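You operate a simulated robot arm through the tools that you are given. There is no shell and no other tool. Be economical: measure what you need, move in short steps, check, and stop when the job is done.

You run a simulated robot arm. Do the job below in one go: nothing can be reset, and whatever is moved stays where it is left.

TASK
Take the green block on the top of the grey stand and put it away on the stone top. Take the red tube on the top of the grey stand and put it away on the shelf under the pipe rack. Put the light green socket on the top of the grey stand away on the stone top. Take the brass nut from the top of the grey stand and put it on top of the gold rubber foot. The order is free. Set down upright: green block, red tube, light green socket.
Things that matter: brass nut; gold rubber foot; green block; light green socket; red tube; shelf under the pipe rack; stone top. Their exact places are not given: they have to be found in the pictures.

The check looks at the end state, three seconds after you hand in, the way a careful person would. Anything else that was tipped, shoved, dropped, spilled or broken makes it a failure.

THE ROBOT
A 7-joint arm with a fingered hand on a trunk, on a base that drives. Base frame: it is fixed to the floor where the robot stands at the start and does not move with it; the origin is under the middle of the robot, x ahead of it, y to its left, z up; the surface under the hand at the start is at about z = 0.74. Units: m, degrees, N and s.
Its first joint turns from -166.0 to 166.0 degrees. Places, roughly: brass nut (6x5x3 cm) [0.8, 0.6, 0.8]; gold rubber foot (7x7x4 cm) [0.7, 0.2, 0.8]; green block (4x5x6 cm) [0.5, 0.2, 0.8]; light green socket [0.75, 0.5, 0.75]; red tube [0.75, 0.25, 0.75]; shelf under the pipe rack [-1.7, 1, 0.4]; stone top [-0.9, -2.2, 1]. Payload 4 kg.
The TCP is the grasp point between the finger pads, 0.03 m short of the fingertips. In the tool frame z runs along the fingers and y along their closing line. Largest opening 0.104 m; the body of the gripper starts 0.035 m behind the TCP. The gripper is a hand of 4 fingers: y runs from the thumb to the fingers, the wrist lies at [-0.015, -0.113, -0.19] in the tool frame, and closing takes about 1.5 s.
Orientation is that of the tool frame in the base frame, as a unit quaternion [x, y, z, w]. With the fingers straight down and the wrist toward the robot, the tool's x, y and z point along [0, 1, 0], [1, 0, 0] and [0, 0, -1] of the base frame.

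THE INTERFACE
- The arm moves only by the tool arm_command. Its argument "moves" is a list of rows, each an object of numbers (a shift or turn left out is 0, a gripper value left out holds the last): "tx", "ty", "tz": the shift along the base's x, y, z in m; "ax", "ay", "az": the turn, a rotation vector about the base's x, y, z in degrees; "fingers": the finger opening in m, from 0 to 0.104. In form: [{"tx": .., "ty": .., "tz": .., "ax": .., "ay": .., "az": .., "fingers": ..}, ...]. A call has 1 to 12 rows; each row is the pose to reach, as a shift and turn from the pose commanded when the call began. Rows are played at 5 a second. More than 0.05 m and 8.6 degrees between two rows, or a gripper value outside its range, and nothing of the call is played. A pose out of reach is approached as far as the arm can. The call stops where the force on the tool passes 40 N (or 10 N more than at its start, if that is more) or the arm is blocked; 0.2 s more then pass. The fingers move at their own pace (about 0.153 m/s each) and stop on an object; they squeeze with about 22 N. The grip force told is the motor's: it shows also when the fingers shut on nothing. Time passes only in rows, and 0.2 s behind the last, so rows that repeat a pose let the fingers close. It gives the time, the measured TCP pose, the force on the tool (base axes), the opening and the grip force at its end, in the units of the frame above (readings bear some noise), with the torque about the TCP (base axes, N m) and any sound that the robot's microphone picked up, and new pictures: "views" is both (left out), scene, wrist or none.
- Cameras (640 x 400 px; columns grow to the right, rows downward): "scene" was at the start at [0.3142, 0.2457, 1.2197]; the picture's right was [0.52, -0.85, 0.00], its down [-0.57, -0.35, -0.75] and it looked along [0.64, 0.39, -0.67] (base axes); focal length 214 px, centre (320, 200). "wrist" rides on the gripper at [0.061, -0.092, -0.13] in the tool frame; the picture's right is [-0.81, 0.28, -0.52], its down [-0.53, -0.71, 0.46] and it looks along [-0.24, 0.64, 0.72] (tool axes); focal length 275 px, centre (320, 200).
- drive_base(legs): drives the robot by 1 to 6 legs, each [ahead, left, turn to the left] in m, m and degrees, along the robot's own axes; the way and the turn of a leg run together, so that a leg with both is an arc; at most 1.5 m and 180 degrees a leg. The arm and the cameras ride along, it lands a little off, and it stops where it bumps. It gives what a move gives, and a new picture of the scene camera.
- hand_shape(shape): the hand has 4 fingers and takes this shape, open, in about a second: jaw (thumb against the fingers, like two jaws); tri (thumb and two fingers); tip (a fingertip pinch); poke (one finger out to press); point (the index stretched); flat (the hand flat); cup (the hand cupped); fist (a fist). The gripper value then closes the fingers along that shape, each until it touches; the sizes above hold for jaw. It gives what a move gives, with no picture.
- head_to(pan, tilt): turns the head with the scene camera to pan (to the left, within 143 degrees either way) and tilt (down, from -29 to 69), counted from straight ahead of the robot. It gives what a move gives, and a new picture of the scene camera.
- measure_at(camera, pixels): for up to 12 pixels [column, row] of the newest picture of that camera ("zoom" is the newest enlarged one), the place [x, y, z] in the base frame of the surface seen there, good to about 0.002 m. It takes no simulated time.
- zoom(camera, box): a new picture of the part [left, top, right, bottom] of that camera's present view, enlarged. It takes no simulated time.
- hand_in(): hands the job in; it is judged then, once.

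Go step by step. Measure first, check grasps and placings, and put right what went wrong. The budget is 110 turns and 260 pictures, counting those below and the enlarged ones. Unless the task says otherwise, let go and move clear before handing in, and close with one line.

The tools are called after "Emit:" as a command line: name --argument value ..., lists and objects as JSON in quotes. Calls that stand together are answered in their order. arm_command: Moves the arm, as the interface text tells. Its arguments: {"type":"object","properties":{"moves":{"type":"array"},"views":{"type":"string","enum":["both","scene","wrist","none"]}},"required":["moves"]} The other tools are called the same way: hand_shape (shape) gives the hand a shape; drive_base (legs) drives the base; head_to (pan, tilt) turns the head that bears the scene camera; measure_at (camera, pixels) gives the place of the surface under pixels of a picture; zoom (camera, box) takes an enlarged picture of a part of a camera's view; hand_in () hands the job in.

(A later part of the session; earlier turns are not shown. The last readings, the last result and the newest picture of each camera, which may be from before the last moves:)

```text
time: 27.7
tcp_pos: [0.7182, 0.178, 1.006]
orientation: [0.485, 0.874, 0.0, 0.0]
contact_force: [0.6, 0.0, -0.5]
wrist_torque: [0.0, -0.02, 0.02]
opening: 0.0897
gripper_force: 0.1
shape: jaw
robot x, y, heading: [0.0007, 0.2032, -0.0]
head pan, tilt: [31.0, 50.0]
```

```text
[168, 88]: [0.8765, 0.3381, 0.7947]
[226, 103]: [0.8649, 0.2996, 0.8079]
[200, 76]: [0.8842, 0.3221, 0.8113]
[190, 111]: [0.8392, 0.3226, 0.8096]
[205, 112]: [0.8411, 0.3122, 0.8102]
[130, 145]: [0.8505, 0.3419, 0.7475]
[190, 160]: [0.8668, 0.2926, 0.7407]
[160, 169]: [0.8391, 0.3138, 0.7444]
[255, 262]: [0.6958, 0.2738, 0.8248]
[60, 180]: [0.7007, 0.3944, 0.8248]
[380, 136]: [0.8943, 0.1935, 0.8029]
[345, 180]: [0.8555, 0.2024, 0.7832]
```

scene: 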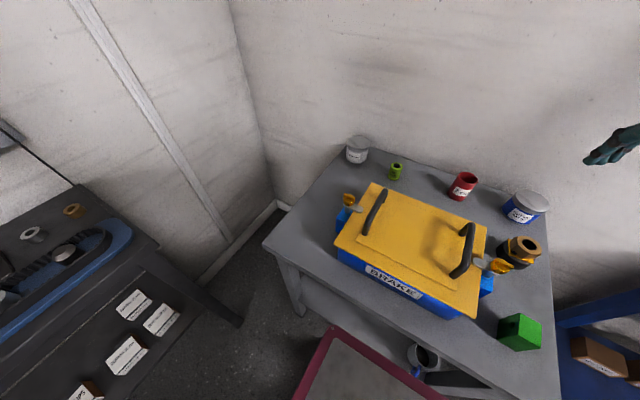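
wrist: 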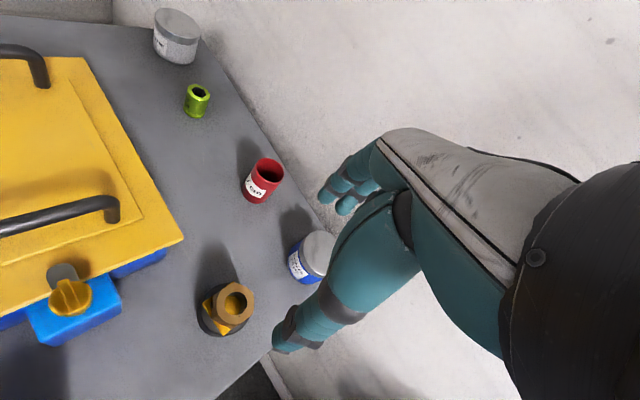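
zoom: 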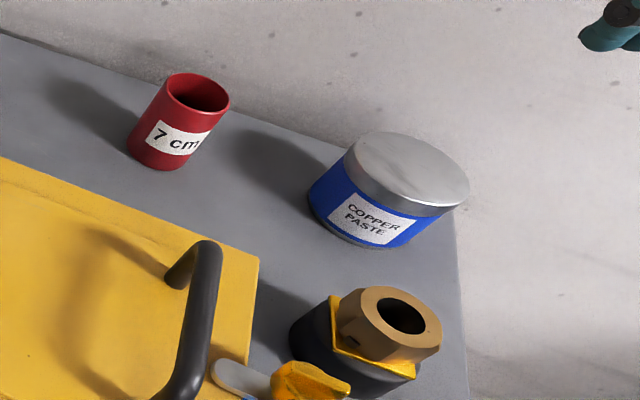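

The tube is at (0.862,0.320), 45 mm wide and 71 mm tall. Since it must go under a bench top later, I'll grasp it with a tilted hand closing sideways: first yaw 58°.

Emit:
arm_command --moves '[{"az": 7.25, "ty": 0.018}, {"az": 14.5, "ty": 0.036}, {"az": 21.75, "ty": 0.054}, {"az": 29, "ty": 0.072}, {"az": 36.25, "ty": 0.09}, {"az": 43.5, "ty": 0.108}, {"az": 50.75, "ty": 0.126}, {"az": 58, "ty": 0.142}, {"az": 58, "ty": 0.142, "fingers": 0.085}]' --views "none"

Emit:
arm_command --moves '[{"ay": -8, "tx": 0.01}, {"ay": -16, "tx": 0.02}, {"ay": -24, "tx": 0.03}, {"ay": -32, "tx": 0.04}, {"ay": -40, "tx": 0.05}, {"ay": -40, "tx": 0.05, "tz": -0.03}, {"ay": -40, "tx": 0.05, "tz": -0.07}, {"ay": -40, "tx": 0.05, "tz": -0.1}, {"ay": -40, "tx": 0.05, "tz": -0.1}]'

```text
time: 29.7
tcp_pos: [0.7184, 0.321, 1.0085]
orientation: [0.0, 1.0, 0.0, 0.001]
contact_force: [-0.5, 1.2, 0.0]
wrist_torque: [-0.02, -0.01, -0.01]
opening: 0.0854
gripper_force: 0.0
shape: jaw
robot x, y, heading: [-0.0015, 0.2081, 0.0]
head pan, tilt: [31.0, 50.0]
```

```text
time: 31.7
tcp_pos: [0.7691, 0.3223, 0.9058]
orientation: [0.0, 0.94, 0.0, 0.342]
contact_force: [-0.1, 0.9, -0.2]
wrist_torque: [0.0, 0.01, -0.01]
opening: 0.0852
gripper_force: 0.1
shape: jaw
robot x, y, heading: [0.002, 0.2051, -0.0]
head pan, tilt: [31.0, 50.0]
```

scene: 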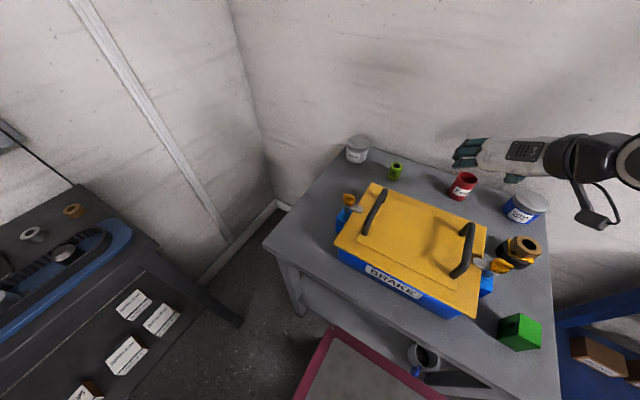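
wrist: 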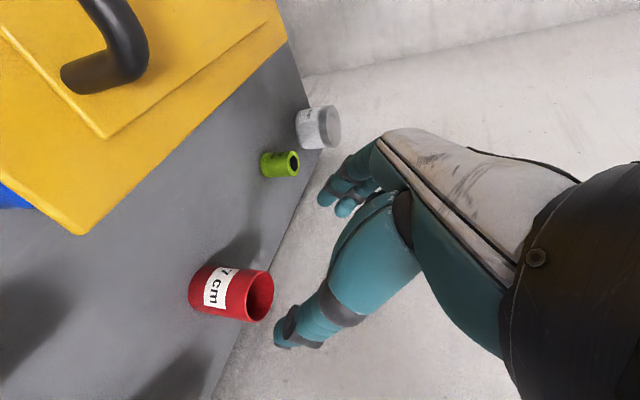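

The hand is tilted 40° and aimed along (0.64,0,−0.77) at the tube. I advance along the fingers.

Emit:
arm_command --moves '[{"tx": 0.025, "ty": -0.002, "tz": -0.03}, {"tx": 0.05, "ty": -0.002, "tz": -0.062}, {"tx": 0.073, "ty": -0.002, "tz": -0.092}, {"tx": 0.093, "ty": -0.002, "tz": -0.12}, {"tx": 0.093, "ty": -0.002, "tz": -0.12}]'

```text
time: 32.9
tcp_pos: [0.8623, 0.3203, 0.7868]
orientation: [0.0, 0.94, 0.0, 0.342]
contact_force: [0.3, 0.2, 0.0]
wrist_torque: [-0.01, -0.01, 0.0]
opening: 0.0849
gripper_force: 0.2
shape: jaw
robot x, y, heading: [-0.0004, 0.2065, 0.1]
head pan, tilt: [31.0, 50.0]
```

scene: 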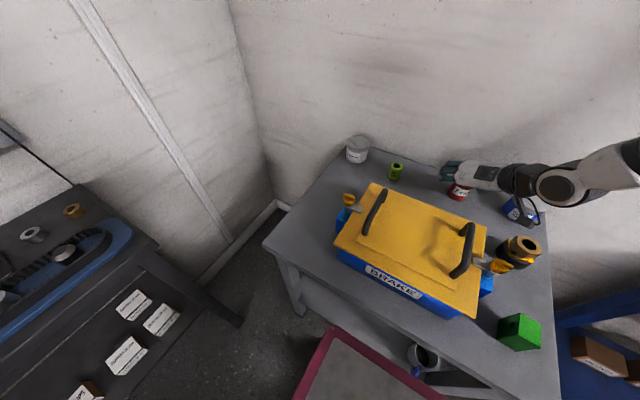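
wrist: 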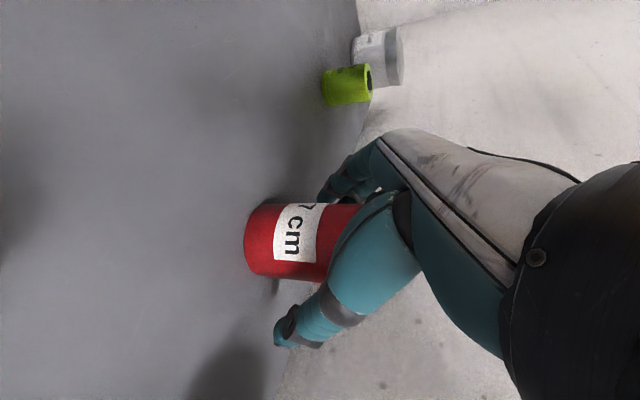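

The tube sits between thumb and fingers. I close.

Emit:
arm_command --moves '[{"fingers": 0.06}, {"fingers": 0.03}, {"fingers": 0.02}, {"fingers": 0.02}, {"fingers": 0.02}, {"fingers": 0.02}, {"fingers": 0.02}, {"fingers": 0.02}]' --views "wrist"

```text
time: 34.7
tcp_pos: [0.8618, 0.3212, 0.7878]
orientation: [0.0, 0.94, 0.0, 0.342]
contact_force: [0.6, -0.6, -1.3]
wrist_torque: [0.04, -0.02, 0.04]
opening: 0.0211
gripper_force: 21.6
shape: jaw
robot x, y, heading: [0.0021, 0.2057, -0.1]
head pan, tilt: [31.0, 50.0]
```

wrist: 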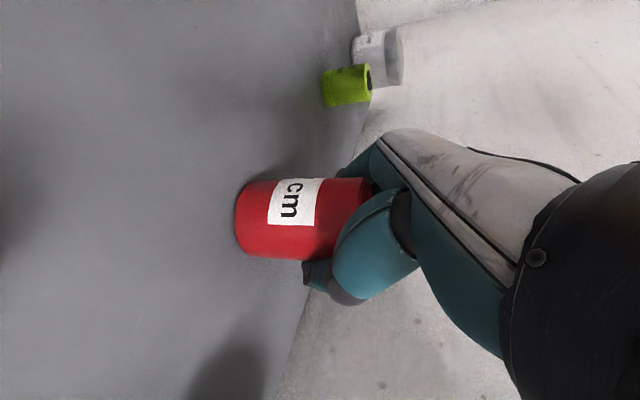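

The opening went to 21 mm, less than the tube's 45 mm, so the fingers caught only a chord. I reopen and look.

Emit:
arm_command --moves '[{"fingers": 0.05}, {"fingers": 0.085}, {"fingers": 0.085}, {"fingers": 0.085}]' --views "both"

Emit:
zoom --camera "wrist" --box '[200, 140, 420, 360]'

Emit:
measure_at --camera "wrist" --pixels '[[245, 185], [275, 180], [240, 235], [265, 262], [300, 220], [310, 190], [310, 265], [250, 220]]'

Emit:
zoom --camera "scene" --box '[420, 140, 560, 240]'

```text
time: 35.7
tcp_pos: [0.8622, 0.32, 0.7869]
orientation: [0.0, 0.94, 0.0, 0.342]
contact_force: [-0.3, -0.4, 0.5]
wrist_torque: [0.02, -0.01, 0.01]
opening: 0.0849
gripper_force: 0.2
shape: jaw
robot x, y, heading: [-0.0008, 0.2068, 0.2]
head pan, tilt: [31.0, 50.0]
```

scene: 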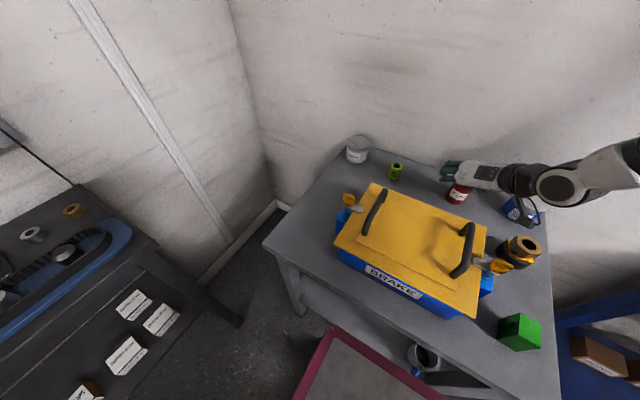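
wrist: 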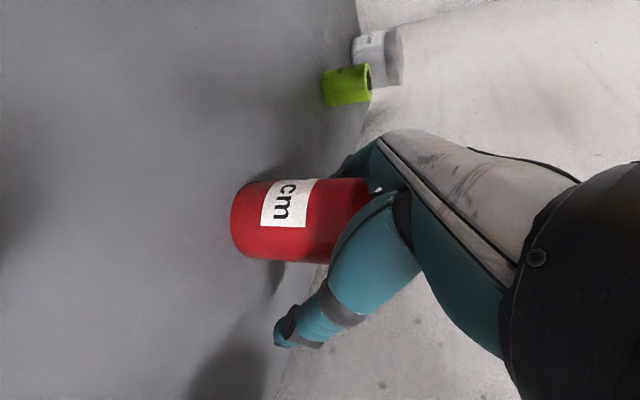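

```text
1.82 times, centred on (310, 250) of wrist
```

zoom: 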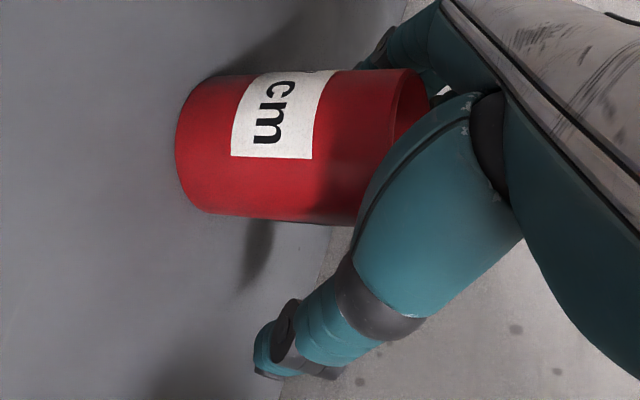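

```text
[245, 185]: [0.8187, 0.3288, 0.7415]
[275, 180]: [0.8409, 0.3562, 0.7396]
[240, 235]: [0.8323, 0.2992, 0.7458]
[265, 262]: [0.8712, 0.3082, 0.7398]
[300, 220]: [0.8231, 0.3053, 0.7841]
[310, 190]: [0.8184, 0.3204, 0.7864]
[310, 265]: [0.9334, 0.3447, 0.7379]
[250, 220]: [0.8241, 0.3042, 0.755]
```

```text
4.00 times, centred on (490, 190) of scene
```

zoom: 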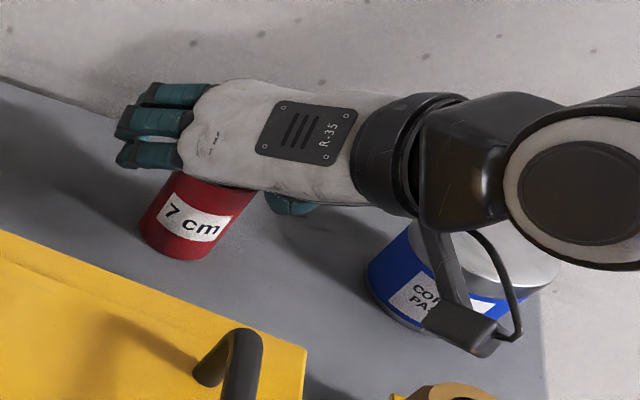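

The tube slid 2 cm toward the robot but stands upright. I measure the fingers and tube to see the real offset.

Emit:
measure_at --camera "zoom" --pixels '[[175, 93], [155, 120], [145, 155], [290, 207], [170, 180], [190, 258], [235, 215], [145, 225], [490, 345], [450, 325], [515, 340], [430, 260]]'

```text
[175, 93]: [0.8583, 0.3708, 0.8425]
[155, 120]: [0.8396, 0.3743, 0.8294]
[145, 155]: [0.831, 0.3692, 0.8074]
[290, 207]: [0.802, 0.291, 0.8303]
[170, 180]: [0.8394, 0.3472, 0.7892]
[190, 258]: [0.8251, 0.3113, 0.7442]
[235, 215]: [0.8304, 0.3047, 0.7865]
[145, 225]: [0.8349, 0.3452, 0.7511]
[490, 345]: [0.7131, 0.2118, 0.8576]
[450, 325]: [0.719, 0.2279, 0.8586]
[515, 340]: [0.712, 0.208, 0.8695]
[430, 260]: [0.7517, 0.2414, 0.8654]
```

The curling fingers drag the tube toward the palm, which with a 40° tilt pulls it backwards. I retreat upward and use a steeper 25° tilt instead, which still fits under the bench edge.

Emit:
arm_command --moves '[{"tz": 0.03}, {"tz": 0.065}, {"tz": 0.1}, {"tz": 0.1, "tx": -0.03, "ay": 5}, {"tz": 0.1, "tx": -0.05, "ay": 10}, {"tz": 0.1, "tx": -0.066, "ay": 15}, {"tz": 0.1, "tx": -0.066, "ay": 15}]'

Emit:
zoom --camera "wrist" --box '[180, 180, 360, 360]'

```text
time: 37.3
tcp_pos: [0.7951, 0.3204, 0.8873]
orientation: [0.001, 0.976, 0.0, 0.216]
contact_force: [0.6, -0.4, -0.7]
wrist_torque: [0.01, 0.01, 0.0]
opening: 0.0849
gripper_force: 0.1
shape: jaw
robot x, y, heading: [-0.0013, 0.2031, -0.0]
head pan, tilt: [31.0, 50.0]
```

scene: 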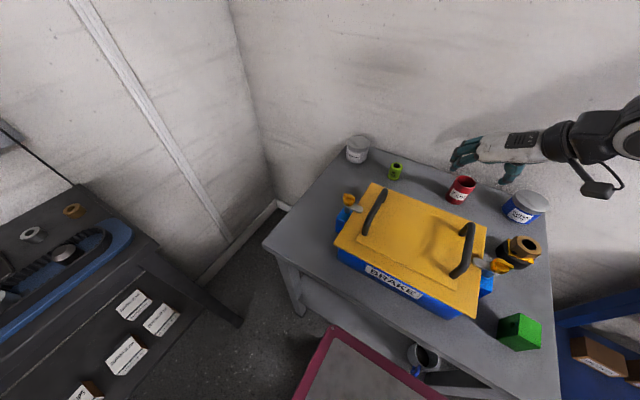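
wrist: 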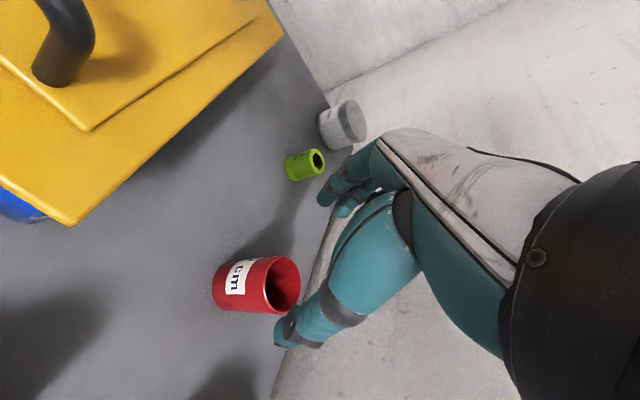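

```text
2.22 times, centred on (270, 270) of wrist
```

zoom: 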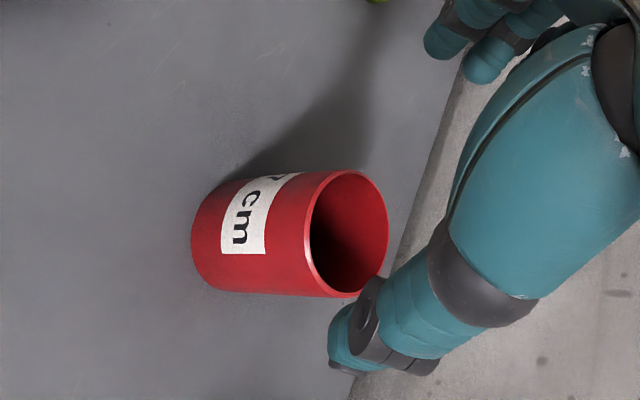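

Emit:
measure_at --camera "zoom" --pixels '[[345, 173], [312, 240], [350, 294], [386, 215], [308, 200], [375, 185], [330, 280], [195, 235], [218, 280]]'

```text
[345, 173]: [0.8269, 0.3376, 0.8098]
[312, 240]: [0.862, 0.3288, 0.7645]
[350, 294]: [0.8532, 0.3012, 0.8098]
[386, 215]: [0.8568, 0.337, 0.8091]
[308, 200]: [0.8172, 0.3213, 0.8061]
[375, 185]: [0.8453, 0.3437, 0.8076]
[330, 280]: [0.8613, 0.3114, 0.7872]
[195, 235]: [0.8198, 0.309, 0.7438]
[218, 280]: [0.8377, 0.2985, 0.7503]
```

Tube centre is (0.841,0.321). I advance along the 25° axis and close fully.

Emit:
arm_command --moves '[{"tx": 0.017, "tz": -0.035}, {"tx": 0.033, "tz": -0.07}, {"tx": 0.048, "tz": -0.102}, {"tx": 0.048, "tz": -0.102}, {"tx": 0.048, "tz": -0.102, "fingers": 0.05}, {"tx": 0.048, "tz": -0.102, "fingers": 0.03}, {"tx": 0.048, "tz": -0.102, "fingers": 0.03}, {"tx": 0.048, "tz": -0.102, "fingers": 0.03}, {"tx": 0.048, "tz": -0.102, "fingers": 0.03}]'

```text
time: 39.3
tcp_pos: [0.8433, 0.3206, 0.7866]
orientation: [0.0, 0.976, -0.001, 0.216]
contact_force: [-0.7, -0.3, 0.5]
wrist_torque: [0.0, 0.02, -0.01]
opening: 0.0356
gripper_force: 21.8
shape: jaw
robot x, y, heading: [0.0023, 0.2068, -0.1]
head pan, tilt: [31.0, 50.0]
```

scene: 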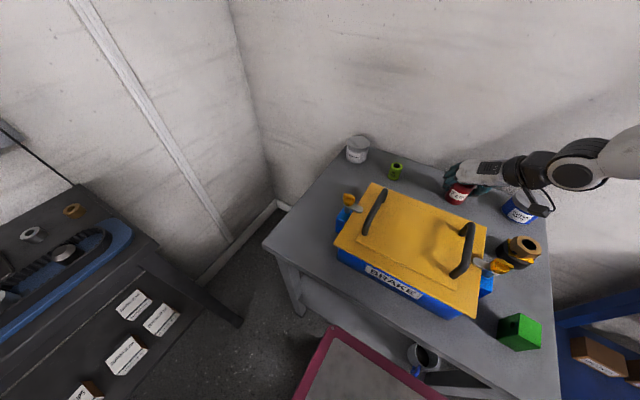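
wrist: 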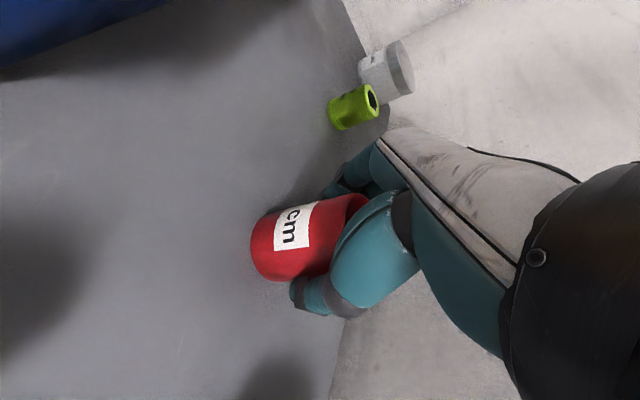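

It stalled at 36 mm, still a bit off-axis: tube is on the robot side. I reopen, shift the hand 12 mm toward the robot and close again.

Emit:
arm_command --moves '[{"fingers": 0.06}, {"fingers": 0.085}, {"fingers": 0.085}, {"tx": -0.006, "fingers": 0.085}, {"tx": -0.012, "fingers": 0.085}, {"tx": -0.012, "fingers": 0.085}]' --views "wrist"

Emit:
zoom --camera "wrist" --box '[220, 160, 400, 340]'

Emit:
measure_at --camera "zoom" --pixels '[[75, 215], [85, 150], [120, 240], [150, 160], [200, 230], [240, 150], [110, 130], [160, 250], [100, 200], [180, 130]]'

```text
time: 40.7
tcp_pos: [0.8302, 0.3198, 0.7857]
orientation: [0.0, 0.976, 0.0, 0.217]
contact_force: [-0.3, 0.8, 0.2]
wrist_torque: [0.01, 0.02, -0.01]
opening: 0.0848
gripper_force: 0.1
shape: jaw
robot x, y, heading: [-0.0006, 0.2057, -0.3]
head pan, tilt: [31.0, 50.0]
```

wrist: 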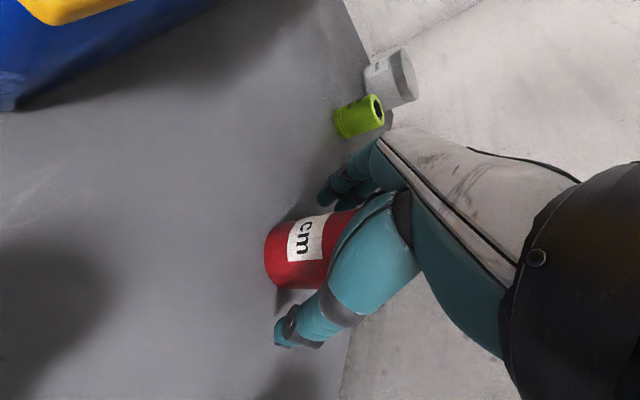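

```text
2.22 times, centred on (310, 250) of wrist
```

zoom: 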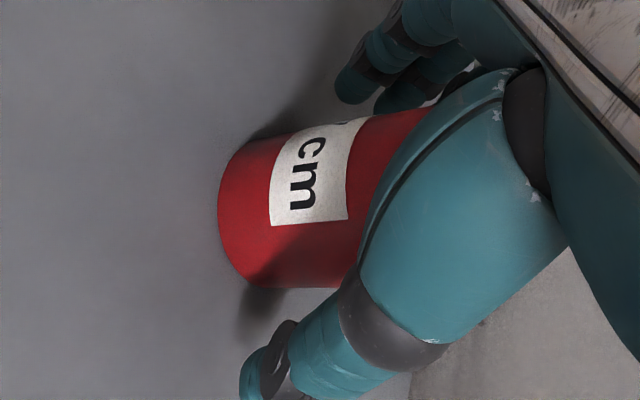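

```text
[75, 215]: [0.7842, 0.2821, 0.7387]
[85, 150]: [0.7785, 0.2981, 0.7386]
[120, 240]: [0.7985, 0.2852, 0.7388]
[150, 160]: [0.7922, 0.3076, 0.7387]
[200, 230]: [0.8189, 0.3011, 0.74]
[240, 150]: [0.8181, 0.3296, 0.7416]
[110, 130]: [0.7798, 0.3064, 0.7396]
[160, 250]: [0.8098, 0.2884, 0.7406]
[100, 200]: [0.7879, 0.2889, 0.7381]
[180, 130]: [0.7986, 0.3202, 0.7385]
```

Emit:
measure_at --camera "zoom" --pixels '[[230, 165], [222, 210], [240, 275], [280, 140], [300, 210], [330, 260], [300, 284], [340, 125], [360, 150], [370, 125]]'

```text
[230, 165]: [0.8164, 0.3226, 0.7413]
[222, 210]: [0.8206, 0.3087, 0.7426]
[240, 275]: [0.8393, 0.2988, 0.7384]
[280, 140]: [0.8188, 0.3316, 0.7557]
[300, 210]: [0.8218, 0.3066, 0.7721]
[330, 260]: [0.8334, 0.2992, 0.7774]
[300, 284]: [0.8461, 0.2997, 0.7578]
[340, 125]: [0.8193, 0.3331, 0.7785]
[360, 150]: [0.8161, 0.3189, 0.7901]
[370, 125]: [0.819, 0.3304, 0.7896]
```

Tube centre is (0.8385,0.321), and with TCP at x=0.830 the fingertips straddle it properly. I close.

Emit:
arm_command --moves '[{"fingers": 0.06}, {"fingers": 0.04}, {"fingers": 0.03}, {"fingers": 0.03}, {"fingers": 0.03}, {"fingers": 0.03}, {"fingers": 0.03}]' --views "wrist"

```text
time: 42.3
tcp_pos: [0.8314, 0.3207, 0.7854]
orientation: [0.0, 0.976, 0.0, 0.217]
contact_force: [0.2, -0.2, 0.3]
wrist_torque: [0.0, 0.01, 0.02]
opening: 0.0416
gripper_force: 22.1
shape: jaw
robot x, y, heading: [0.0032, 0.2069, -0.2]
head pan, tilt: [31.0, 50.0]
```

wrist: 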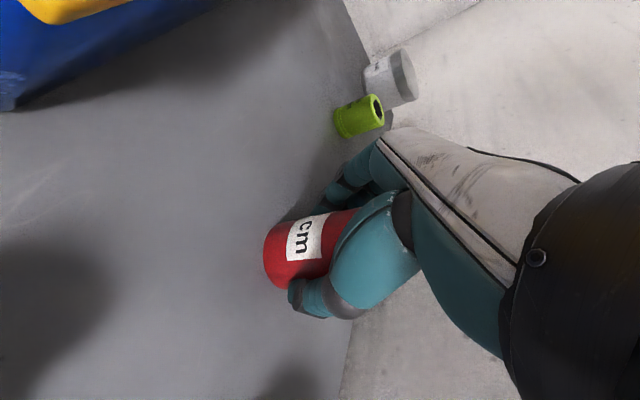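

Opening 42 mm, a proper grip. I lift slowly.

Emit:
arm_command --moves '[{"tz": 0.01}, {"tz": 0.02}, {"tz": 0.04}, {"tz": 0.07}, {"tz": 0.11}, {"tz": 0.15}, {"tz": 0.15}]'

Emit:
zoom --camera "scene" --box '[420, 100, 560, 220]'

```text
time: 43.9
tcp_pos: [0.8328, 0.3212, 0.9378]
orientation: [0.0, 0.976, 0.001, 0.217]
contact_force: [-0.6, -0.4, -1.8]
wrist_torque: [-0.03, 0.02, 0.0]
opening: 0.0415
gripper_force: 22.0
shape: jaw
robot x, y, heading: [0.0, 0.202, -0.1]
head pan, tilt: [31.0, 50.0]
```

scene: 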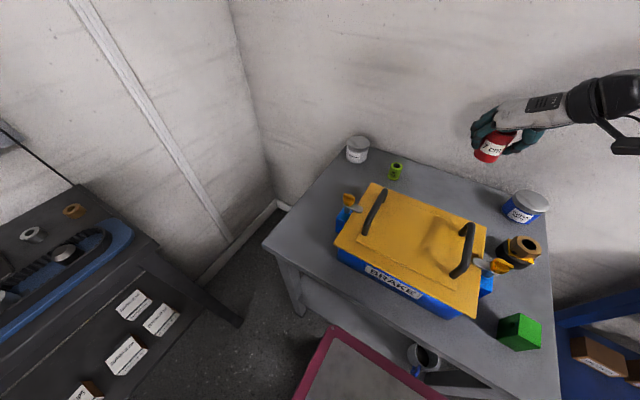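
wrist: 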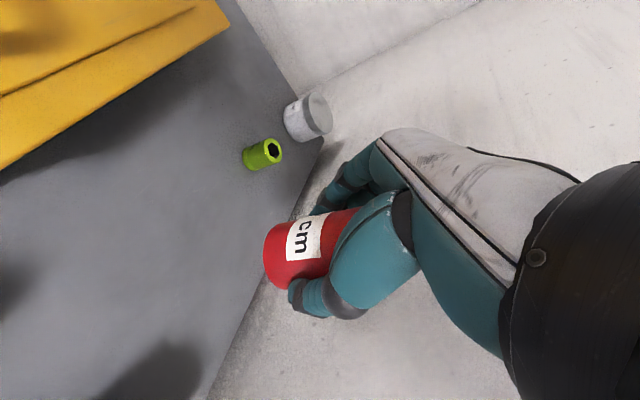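

```text
3.33 times, centred on (490, 160) of scene
```

zoom: 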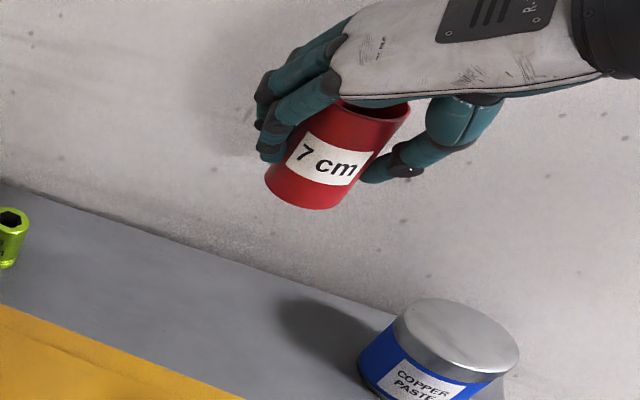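

The tube is held upright. I retract it to a driving pose, higher and closer.

Emit:
arm_command --moves '[{"tz": 0.03, "tx": -0.03}, {"tz": 0.06, "tx": -0.06}, {"tz": 0.09, "tx": -0.09}, {"tz": 0.12, "tx": -0.12}, {"tz": 0.12, "tx": -0.16}, {"tz": 0.12, "tx": -0.2}, {"tz": 0.12, "tx": -0.24}]' --views "none"

Emit:
drive_base --legs '[[-0.7, 0, 0], [0, 0, 90]]'

Emit:
head_to --pan 45 --tilt 30

```text
time: 45.5
tcp_pos: [0.5919, 0.3205, 1.0564]
orientation: [0.0, 0.976, 0.0, 0.216]
contact_force: [-0.3, -0.1, -1.2]
wrist_torque: [-0.01, 0.02, 0.01]
opening: 0.0415
gripper_force: 22.0
shape: jaw
robot x, y, heading: [-0.0024, 0.2028, 0.2]
head pan, tilt: [31.0, 50.0]
```

```text
time: 53.1
tcp_pos: [-0.7952, 0.7994, 1.056]
orientation: [-0.68, 0.701, 0.15, 0.155]
contact_force: [0.2, -0.5, -1.2]
wrist_torque: [-0.01, -0.01, 0.0]
opening: 0.0416
gripper_force: 22.0
shape: jaw
robot x, y, heading: [-0.7, 0.1995, 88.2]
head pan, tilt: [31.0, 50.0]
```

scene: 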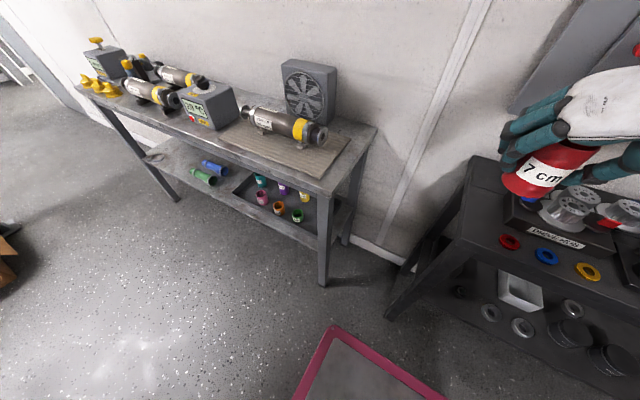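

```text
time: 53.9
tcp_pos: [-0.7939, 0.799, 1.0564]
orientation: [-0.679, 0.701, 0.15, 0.156]
contact_force: [-0.9, 0.6, -2.0]
wrist_torque: [0.02, 0.04, -0.04]
opening: 0.0414
gripper_force: 22.3
shape: jaw
robot x, y, heading: [-0.696, 0.2039, 88.5]
head pan, tilt: [45.0, 30.0]
```

scene: 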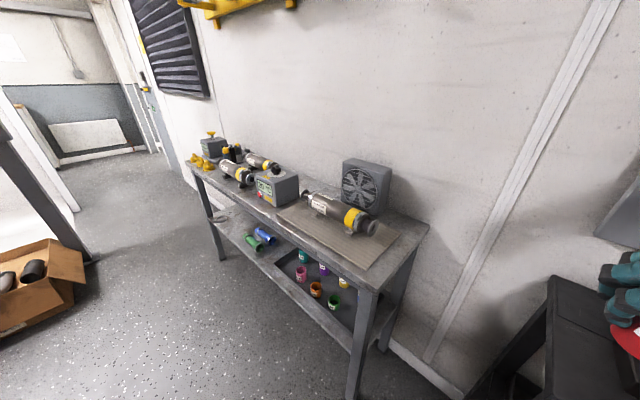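

The lower shelf shows lying tubes at (255,238) and a tray with upright tubes at (320,285). I measure the shelf's free space and the bench edges.

Emit:
zoom --camera "scene" --box '[190, 190, 390, 340]'

Emit:
measure_at --camera "scene" --pixels '[[275, 258], [270, 270], [262, 258], [290, 290], [278, 265], [270, 243], [250, 248], [290, 250], [360, 285], [340, 272], [230, 200], [300, 285]]'

```text
2.67 times, centred on (290, 265) of scene
```

zoom: 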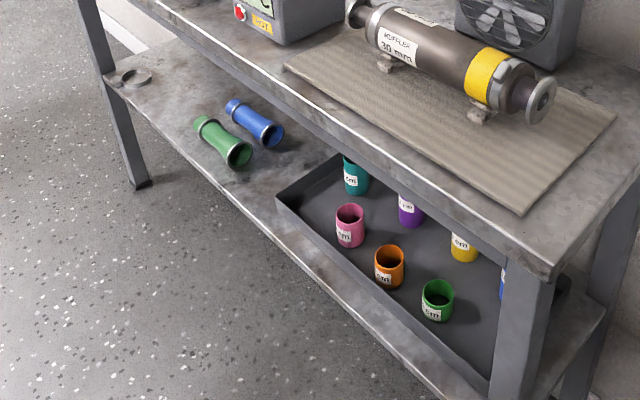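

```text
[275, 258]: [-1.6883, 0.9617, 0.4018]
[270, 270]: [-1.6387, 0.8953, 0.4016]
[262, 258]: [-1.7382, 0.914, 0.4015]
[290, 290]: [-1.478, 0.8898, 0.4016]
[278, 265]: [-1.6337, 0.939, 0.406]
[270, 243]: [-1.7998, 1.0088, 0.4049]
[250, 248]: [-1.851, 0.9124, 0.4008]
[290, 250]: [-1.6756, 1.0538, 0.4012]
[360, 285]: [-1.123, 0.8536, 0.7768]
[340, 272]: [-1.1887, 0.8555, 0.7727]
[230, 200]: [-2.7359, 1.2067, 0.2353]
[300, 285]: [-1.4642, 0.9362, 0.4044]
```

I measure the tray's corner, tube ends, and the shelf front edge on the enlargement.

Emit:
measure_at --camera "zoom" --pixels '[[278, 197], [340, 155], [240, 163], [275, 140], [262, 150], [230, 182], [262, 212], [300, 245], [335, 128], [250, 165], [300, 170], [190, 155]]'

```text
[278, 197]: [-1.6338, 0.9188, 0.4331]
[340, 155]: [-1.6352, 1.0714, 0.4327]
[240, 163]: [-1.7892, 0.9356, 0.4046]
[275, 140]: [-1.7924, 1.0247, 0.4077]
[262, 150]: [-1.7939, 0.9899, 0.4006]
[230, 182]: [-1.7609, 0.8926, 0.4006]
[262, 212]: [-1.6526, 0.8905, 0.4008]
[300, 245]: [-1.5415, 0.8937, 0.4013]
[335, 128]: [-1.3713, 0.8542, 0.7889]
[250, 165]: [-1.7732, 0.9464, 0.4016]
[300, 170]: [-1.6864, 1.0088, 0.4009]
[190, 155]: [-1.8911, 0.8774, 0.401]
```

The free gap is x −1.785…−1.637, so I'll set the tube at (−1.71,0.925). I drive 0.92 m to the left, correcting the heading.

Emit:
drive_base --legs '[[0, 0.92, 1.5]]'

Emit:
head_to --pan 10 --tilt 45

```text
time: 58.8
tcp_pos: [-1.7411, 0.8096, 1.0555]
orientation: [0.691, -0.69, -0.153, -0.153]
contact_force: [0.6, 0.7, -0.9]
wrist_torque: [-0.01, -0.02, 0.0]
opening: 0.0414
gripper_force: 21.8
shape: jaw
robot x, y, heading: [-1.6225, 0.2181, 89.7]
head pan, tilt: [45.0, 30.0]
```

scene: 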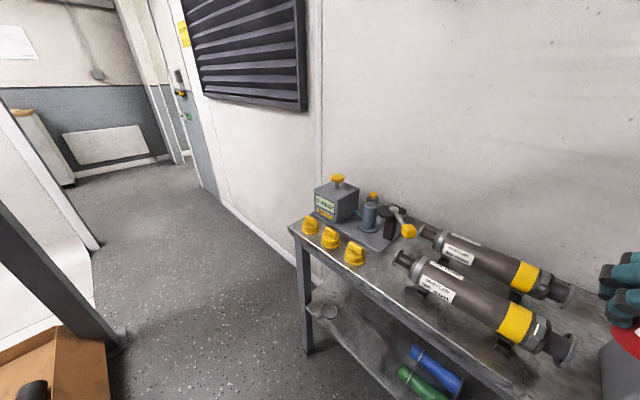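

```text
time: 59.8
tcp_pos: [-1.7409, 0.81, 1.0566]
orientation: [-0.69, 0.69, 0.153, 0.153]
contact_force: [1.1, -0.7, -1.5]
wrist_torque: [0.0, 0.02, -0.05]
opening: 0.0414
gripper_force: 22.0
shape: jaw
robot x, y, heading: [-1.6276, 0.2224, 90.1]
head pan, tilt: [10.0, 45.0]
```

scene: 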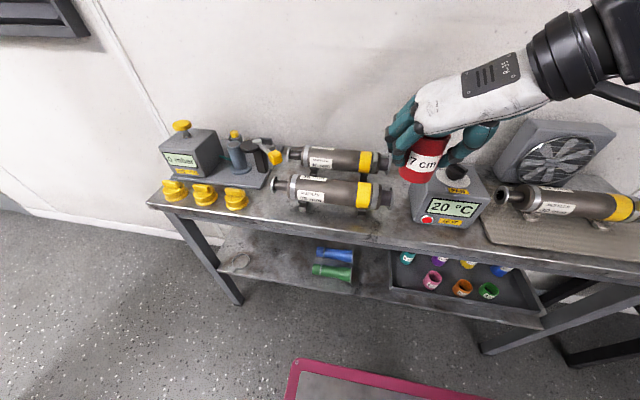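

The hand must pass in front of the bench edge (y≈0.853), so I back the base 0.1 m for room.

Emit:
drive_base --legs '[[-0.1, 0, 0]]'

```text
time: 60.9
tcp_pos: [-1.7408, 0.7118, 1.0571]
orientation: [0.691, -0.69, -0.153, -0.153]
contact_force: [0.1, 0.0, -1.9]
wrist_torque: [-0.01, -0.01, -0.05]
opening: 0.0414
gripper_force: 21.8
shape: jaw
robot x, y, heading: [-1.6254, 0.1179, 90.0]
head pan, tilt: [10.0, 45.0]
```

scene: 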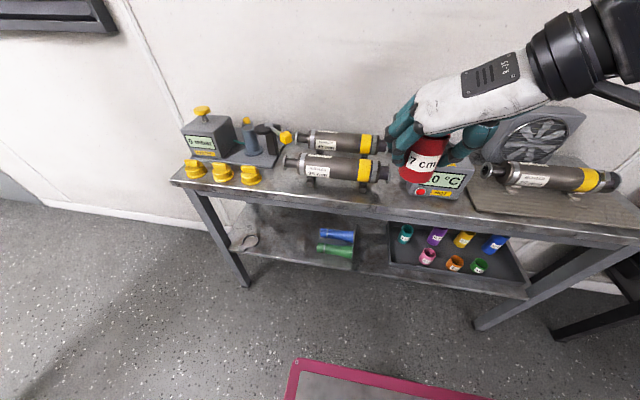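

Now I lower the tube in front of the bench, in stages.

Emit:
arm_command --moves '[{"tx": 0.015, "ty": 0.03, "tz": 0}, {"tx": 0.031, "ty": 0.055, "tz": -0.02}, {"tx": 0.031, "ty": 0.055, "tz": -0.06}, {"tx": 0.031, "ty": 0.055, "tz": -0.1}, {"tx": 0.031, "ty": 0.055, "tz": -0.14}, {"tx": 0.031, "ty": 0.055, "tz": -0.18}, {"tx": 0.031, "ty": 0.055, "tz": -0.22}, {"tx": 0.031, "ty": 0.055, "tz": -0.26}, {"tx": 0.031, "ty": 0.055, "tz": -0.3}, {"tx": 0.031, "ty": 0.055, "tz": -0.3}]'

```text
time: 63.1
tcp_pos: [-1.7089, 0.766, 0.757]
orientation: [0.691, -0.689, -0.154, -0.153]
contact_force: [0.6, 0.3, -0.9]
wrist_torque: [-0.02, 0.04, -0.03]
opening: 0.0412
gripper_force: 21.6
shape: jaw
robot x, y, heading: [-1.6237, 0.1213, 90.1]
head pan, tilt: [10.0, 45.0]
```

scene: 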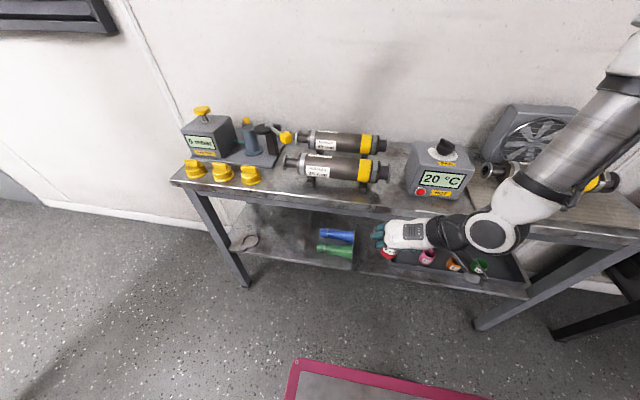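
wrist: 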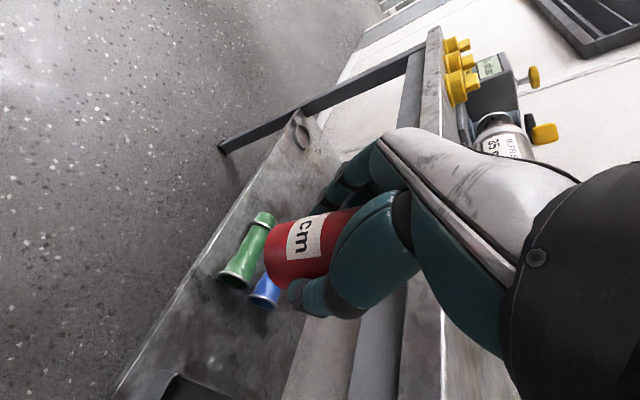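

The forearm appears to pass over the bench's right part at (540,190). I measure it before going lower.

Emit:
measure_at --camera "scene" --pixels '[[490, 235], [530, 195], [580, 140], [620, 90], [450, 235], [410, 235], [475, 275], [515, 235], [560, 205], [600, 165]]'

Emit:
zoom --camera "scene" --box '[350, 60, 640, 300]'

```text
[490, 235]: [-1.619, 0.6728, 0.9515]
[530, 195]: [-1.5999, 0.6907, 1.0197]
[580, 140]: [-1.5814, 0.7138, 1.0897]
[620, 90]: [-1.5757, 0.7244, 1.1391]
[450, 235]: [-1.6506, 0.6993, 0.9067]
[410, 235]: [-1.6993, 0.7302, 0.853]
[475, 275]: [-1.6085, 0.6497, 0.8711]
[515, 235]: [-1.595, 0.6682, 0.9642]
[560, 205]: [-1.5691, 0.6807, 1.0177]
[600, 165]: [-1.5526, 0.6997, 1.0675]
```

```text
1.67 times, centred on (495, 180) of scene
```

zoom: 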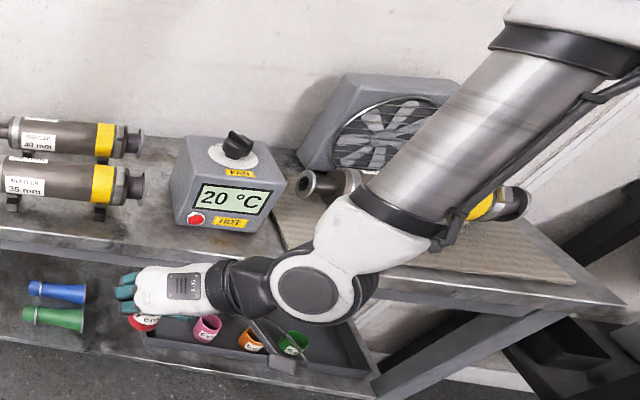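

The forearm leans over the bench when the arm is this folded; a longer reach makes it slope back. I drive back 0.23 m, then extend forward and down.

Emit:
drive_base --legs '[[-0.23, 0, 0]]'

Emit:
arm_command --moves '[{"ty": 0.035, "tz": -0.03}, {"ty": 0.07, "tz": -0.06}, {"ty": 0.105, "tz": -0.09}, {"ty": 0.14, "tz": -0.12}, {"ty": 0.175, "tz": -0.15}, {"ty": 0.21, "tz": -0.18}, {"ty": 0.21, "tz": -0.21}, {"ty": 0.21, "tz": -0.24}, {"ty": 0.21, "tz": -0.27}, {"ty": 0.21, "tz": -0.27}]'

Emit:
measure_at --camera "scene" --pixels '[[320, 200], [400, 200], [440, 240], [480, 200], [520, 160], [560, 120], [600, 80], [380, 240]]'

```text
time: 64.9
tcp_pos: [-1.7097, 0.53, 0.7582]
orientation: [0.691, -0.69, -0.153, -0.152]
contact_force: [0.3, 0.3, -1.5]
wrist_torque: [-0.02, -0.01, -0.01]
opening: 0.0411
gripper_force: 22.2
shape: jaw
robot x, y, heading: [-1.624, -0.1177, 90.0]
head pan, tilt: [10.0, 45.0]
```

scene: 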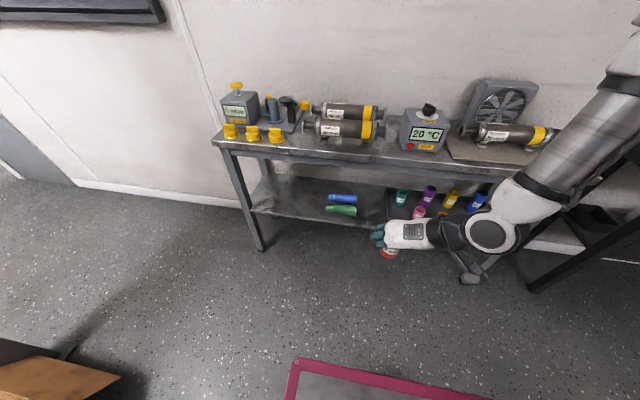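

```text
time: 67.1
tcp_pos: [-1.7115, 0.7388, 0.4874]
orientation: [0.691, -0.689, -0.154, -0.153]
contact_force: [-0.1, 0.0, -1.4]
wrist_torque: [-0.04, 0.01, 0.04]
opening: 0.0412
gripper_force: 22.0
shape: jaw
robot x, y, heading: [-1.6218, -0.1192, 90.3]
head pan, tilt: [10.0, 45.0]
```

scene: 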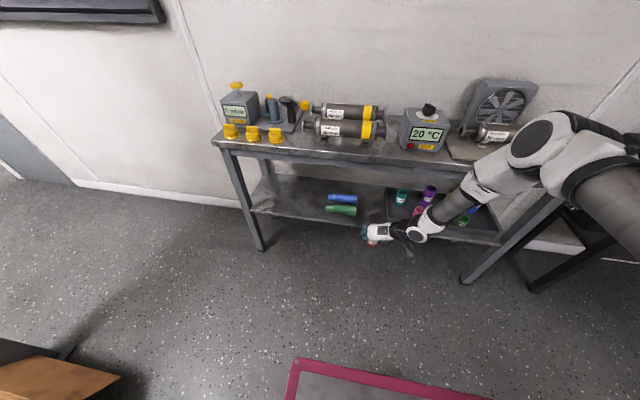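
wrist: 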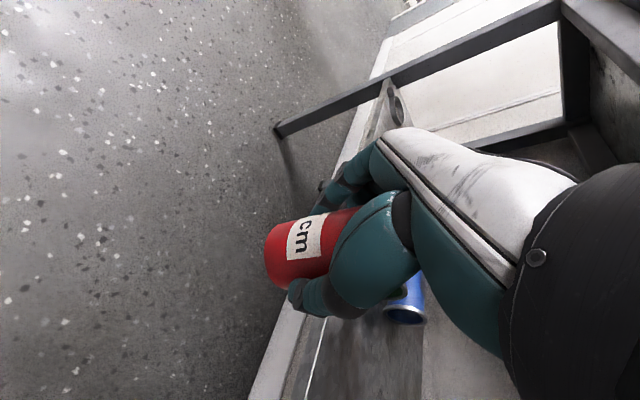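

```text
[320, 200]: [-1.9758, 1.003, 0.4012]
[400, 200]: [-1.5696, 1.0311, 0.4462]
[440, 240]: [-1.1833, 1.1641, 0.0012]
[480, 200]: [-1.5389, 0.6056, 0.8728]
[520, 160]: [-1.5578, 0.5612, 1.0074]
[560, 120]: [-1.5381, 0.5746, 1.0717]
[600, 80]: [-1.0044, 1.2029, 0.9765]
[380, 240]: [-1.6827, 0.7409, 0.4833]
```

The arm reaches low fine, but forearm clearance to the bench edge would be thin. I back 0.12 m and extend by the same to lean the forearm further back.

Emit:
drive_base --legs '[[-0.13, 0, 0]]'

Emit:
arm_command --moves '[{"ty": 0.03}, {"ty": 0.06}, {"ty": 0.09}, {"ty": 0.12}, {"ty": 0.13}, {"ty": 0.13}]'

Emit:
zoom --camera "scene" --box '[330, 80, 640, 280]'

```text
time: 68.4
tcp_pos: [-1.7132, 0.6073, 0.4882]
orientation: [0.692, -0.688, -0.154, -0.153]
contact_force: [0.9, 0.1, -2.3]
wrist_torque: [0.0, 0.0, 0.02]
opening: 0.041
gripper_force: 22.5
shape: jaw
robot x, y, heading: [-1.6253, -0.2423, 90.6]
head pan, tilt: [10.0, 45.0]
```

scene: 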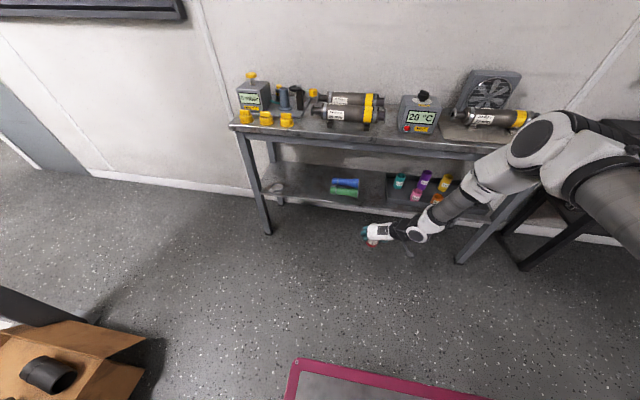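

```text
time: 69.8
tcp_pos: [-1.7145, 0.7378, 0.4866]
orientation: [0.692, -0.689, -0.153, -0.153]
contact_force: [0.3, -0.2, -0.8]
wrist_torque: [-0.01, 0.0, 0.01]
opening: 0.0412
gripper_force: 21.9
shape: jaw
robot x, y, heading: [-1.6225, -0.2457, 90.4]
head pan, tilt: [10.0, 45.0]
```

scene: 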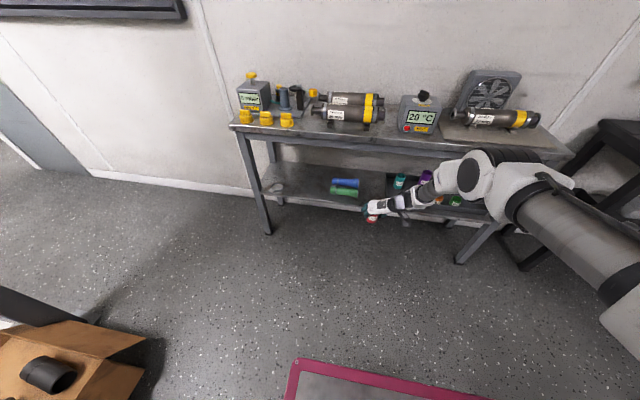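
wrist: 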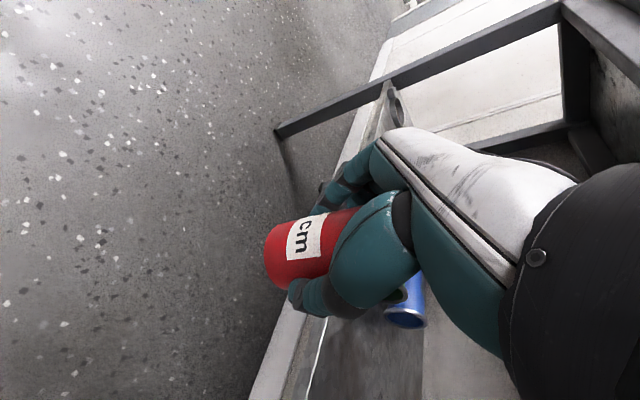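

```text
2.00 times, centred on (485, 180) of scene
```

zoom: 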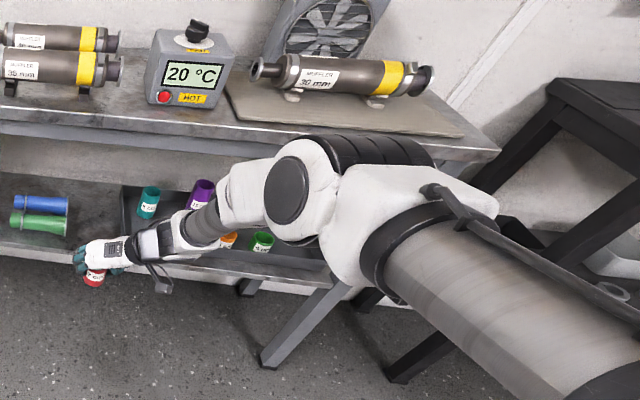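

Now I measure the elbow and forearm in this pose.

Emit:
measure_at --camera "zoom" --pixels '[[290, 185], [310, 150], [350, 145], [400, 150], [430, 165], [240, 185], [245, 165], [205, 225], [155, 245], [400, 200], [320, 235], [490, 200]]'

```text
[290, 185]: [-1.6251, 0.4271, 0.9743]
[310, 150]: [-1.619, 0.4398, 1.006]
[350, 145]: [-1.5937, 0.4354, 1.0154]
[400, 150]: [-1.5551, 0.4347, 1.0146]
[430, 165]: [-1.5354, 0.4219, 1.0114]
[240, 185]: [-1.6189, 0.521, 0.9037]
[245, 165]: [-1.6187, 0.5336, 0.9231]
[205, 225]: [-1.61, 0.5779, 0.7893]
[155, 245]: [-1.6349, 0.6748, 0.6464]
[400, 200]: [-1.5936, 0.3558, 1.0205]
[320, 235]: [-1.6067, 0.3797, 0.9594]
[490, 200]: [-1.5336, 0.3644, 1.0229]
```

The forearm now slopes back: at bench height its far side will be about 0.83 after insertion, clear of the 0.853 edge. I lower 20 mm and drive forward 0.165 m.

Emit:
arm_command --moves '[{"tz": -0.01, "tx": 0.002}, {"tz": -0.02, "tx": 0.004}, {"tz": -0.02, "tx": 0.004}]' --views "none"

Emit:
drive_base --legs '[[0.1, 0, 0]]'

Emit:
zoom --camera "scene" --box '[330, 80, 640, 280]'

```text
time: 70.6
tcp_pos: [-1.7097, 0.7374, 0.4668]
orientation: [0.692, -0.689, -0.153, -0.152]
contact_force: [0.9, 0.2, -0.9]
wrist_torque: [0.0, -0.01, -0.01]
opening: 0.0409
gripper_force: 22.1
shape: jaw
robot x, y, heading: [-1.6244, -0.2467, 90.3]
head pan, tilt: [10.0, 45.0]
```

```text
time: 71.7
tcp_pos: [-1.7115, 0.8376, 0.4669]
orientation: [0.693, -0.688, -0.152, -0.153]
contact_force: [0.8, -1.0, -1.7]
wrist_torque: [-0.02, -0.03, 0.02]
opening: 0.0413
gripper_force: 21.8
shape: jaw
robot x, y, heading: [-1.6213, -0.1424, 90.4]
head pan, tilt: [10.0, 45.0]
```

scene: 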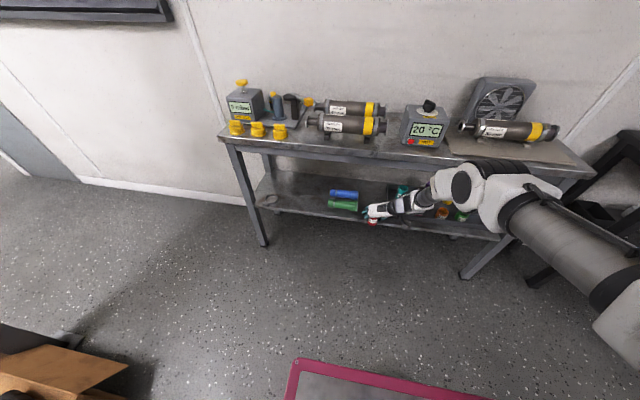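

```text
2.00 times, centred on (485, 180) of scene
```

zoom: 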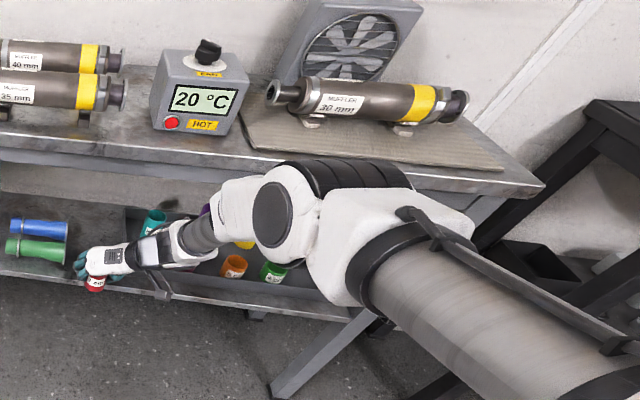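

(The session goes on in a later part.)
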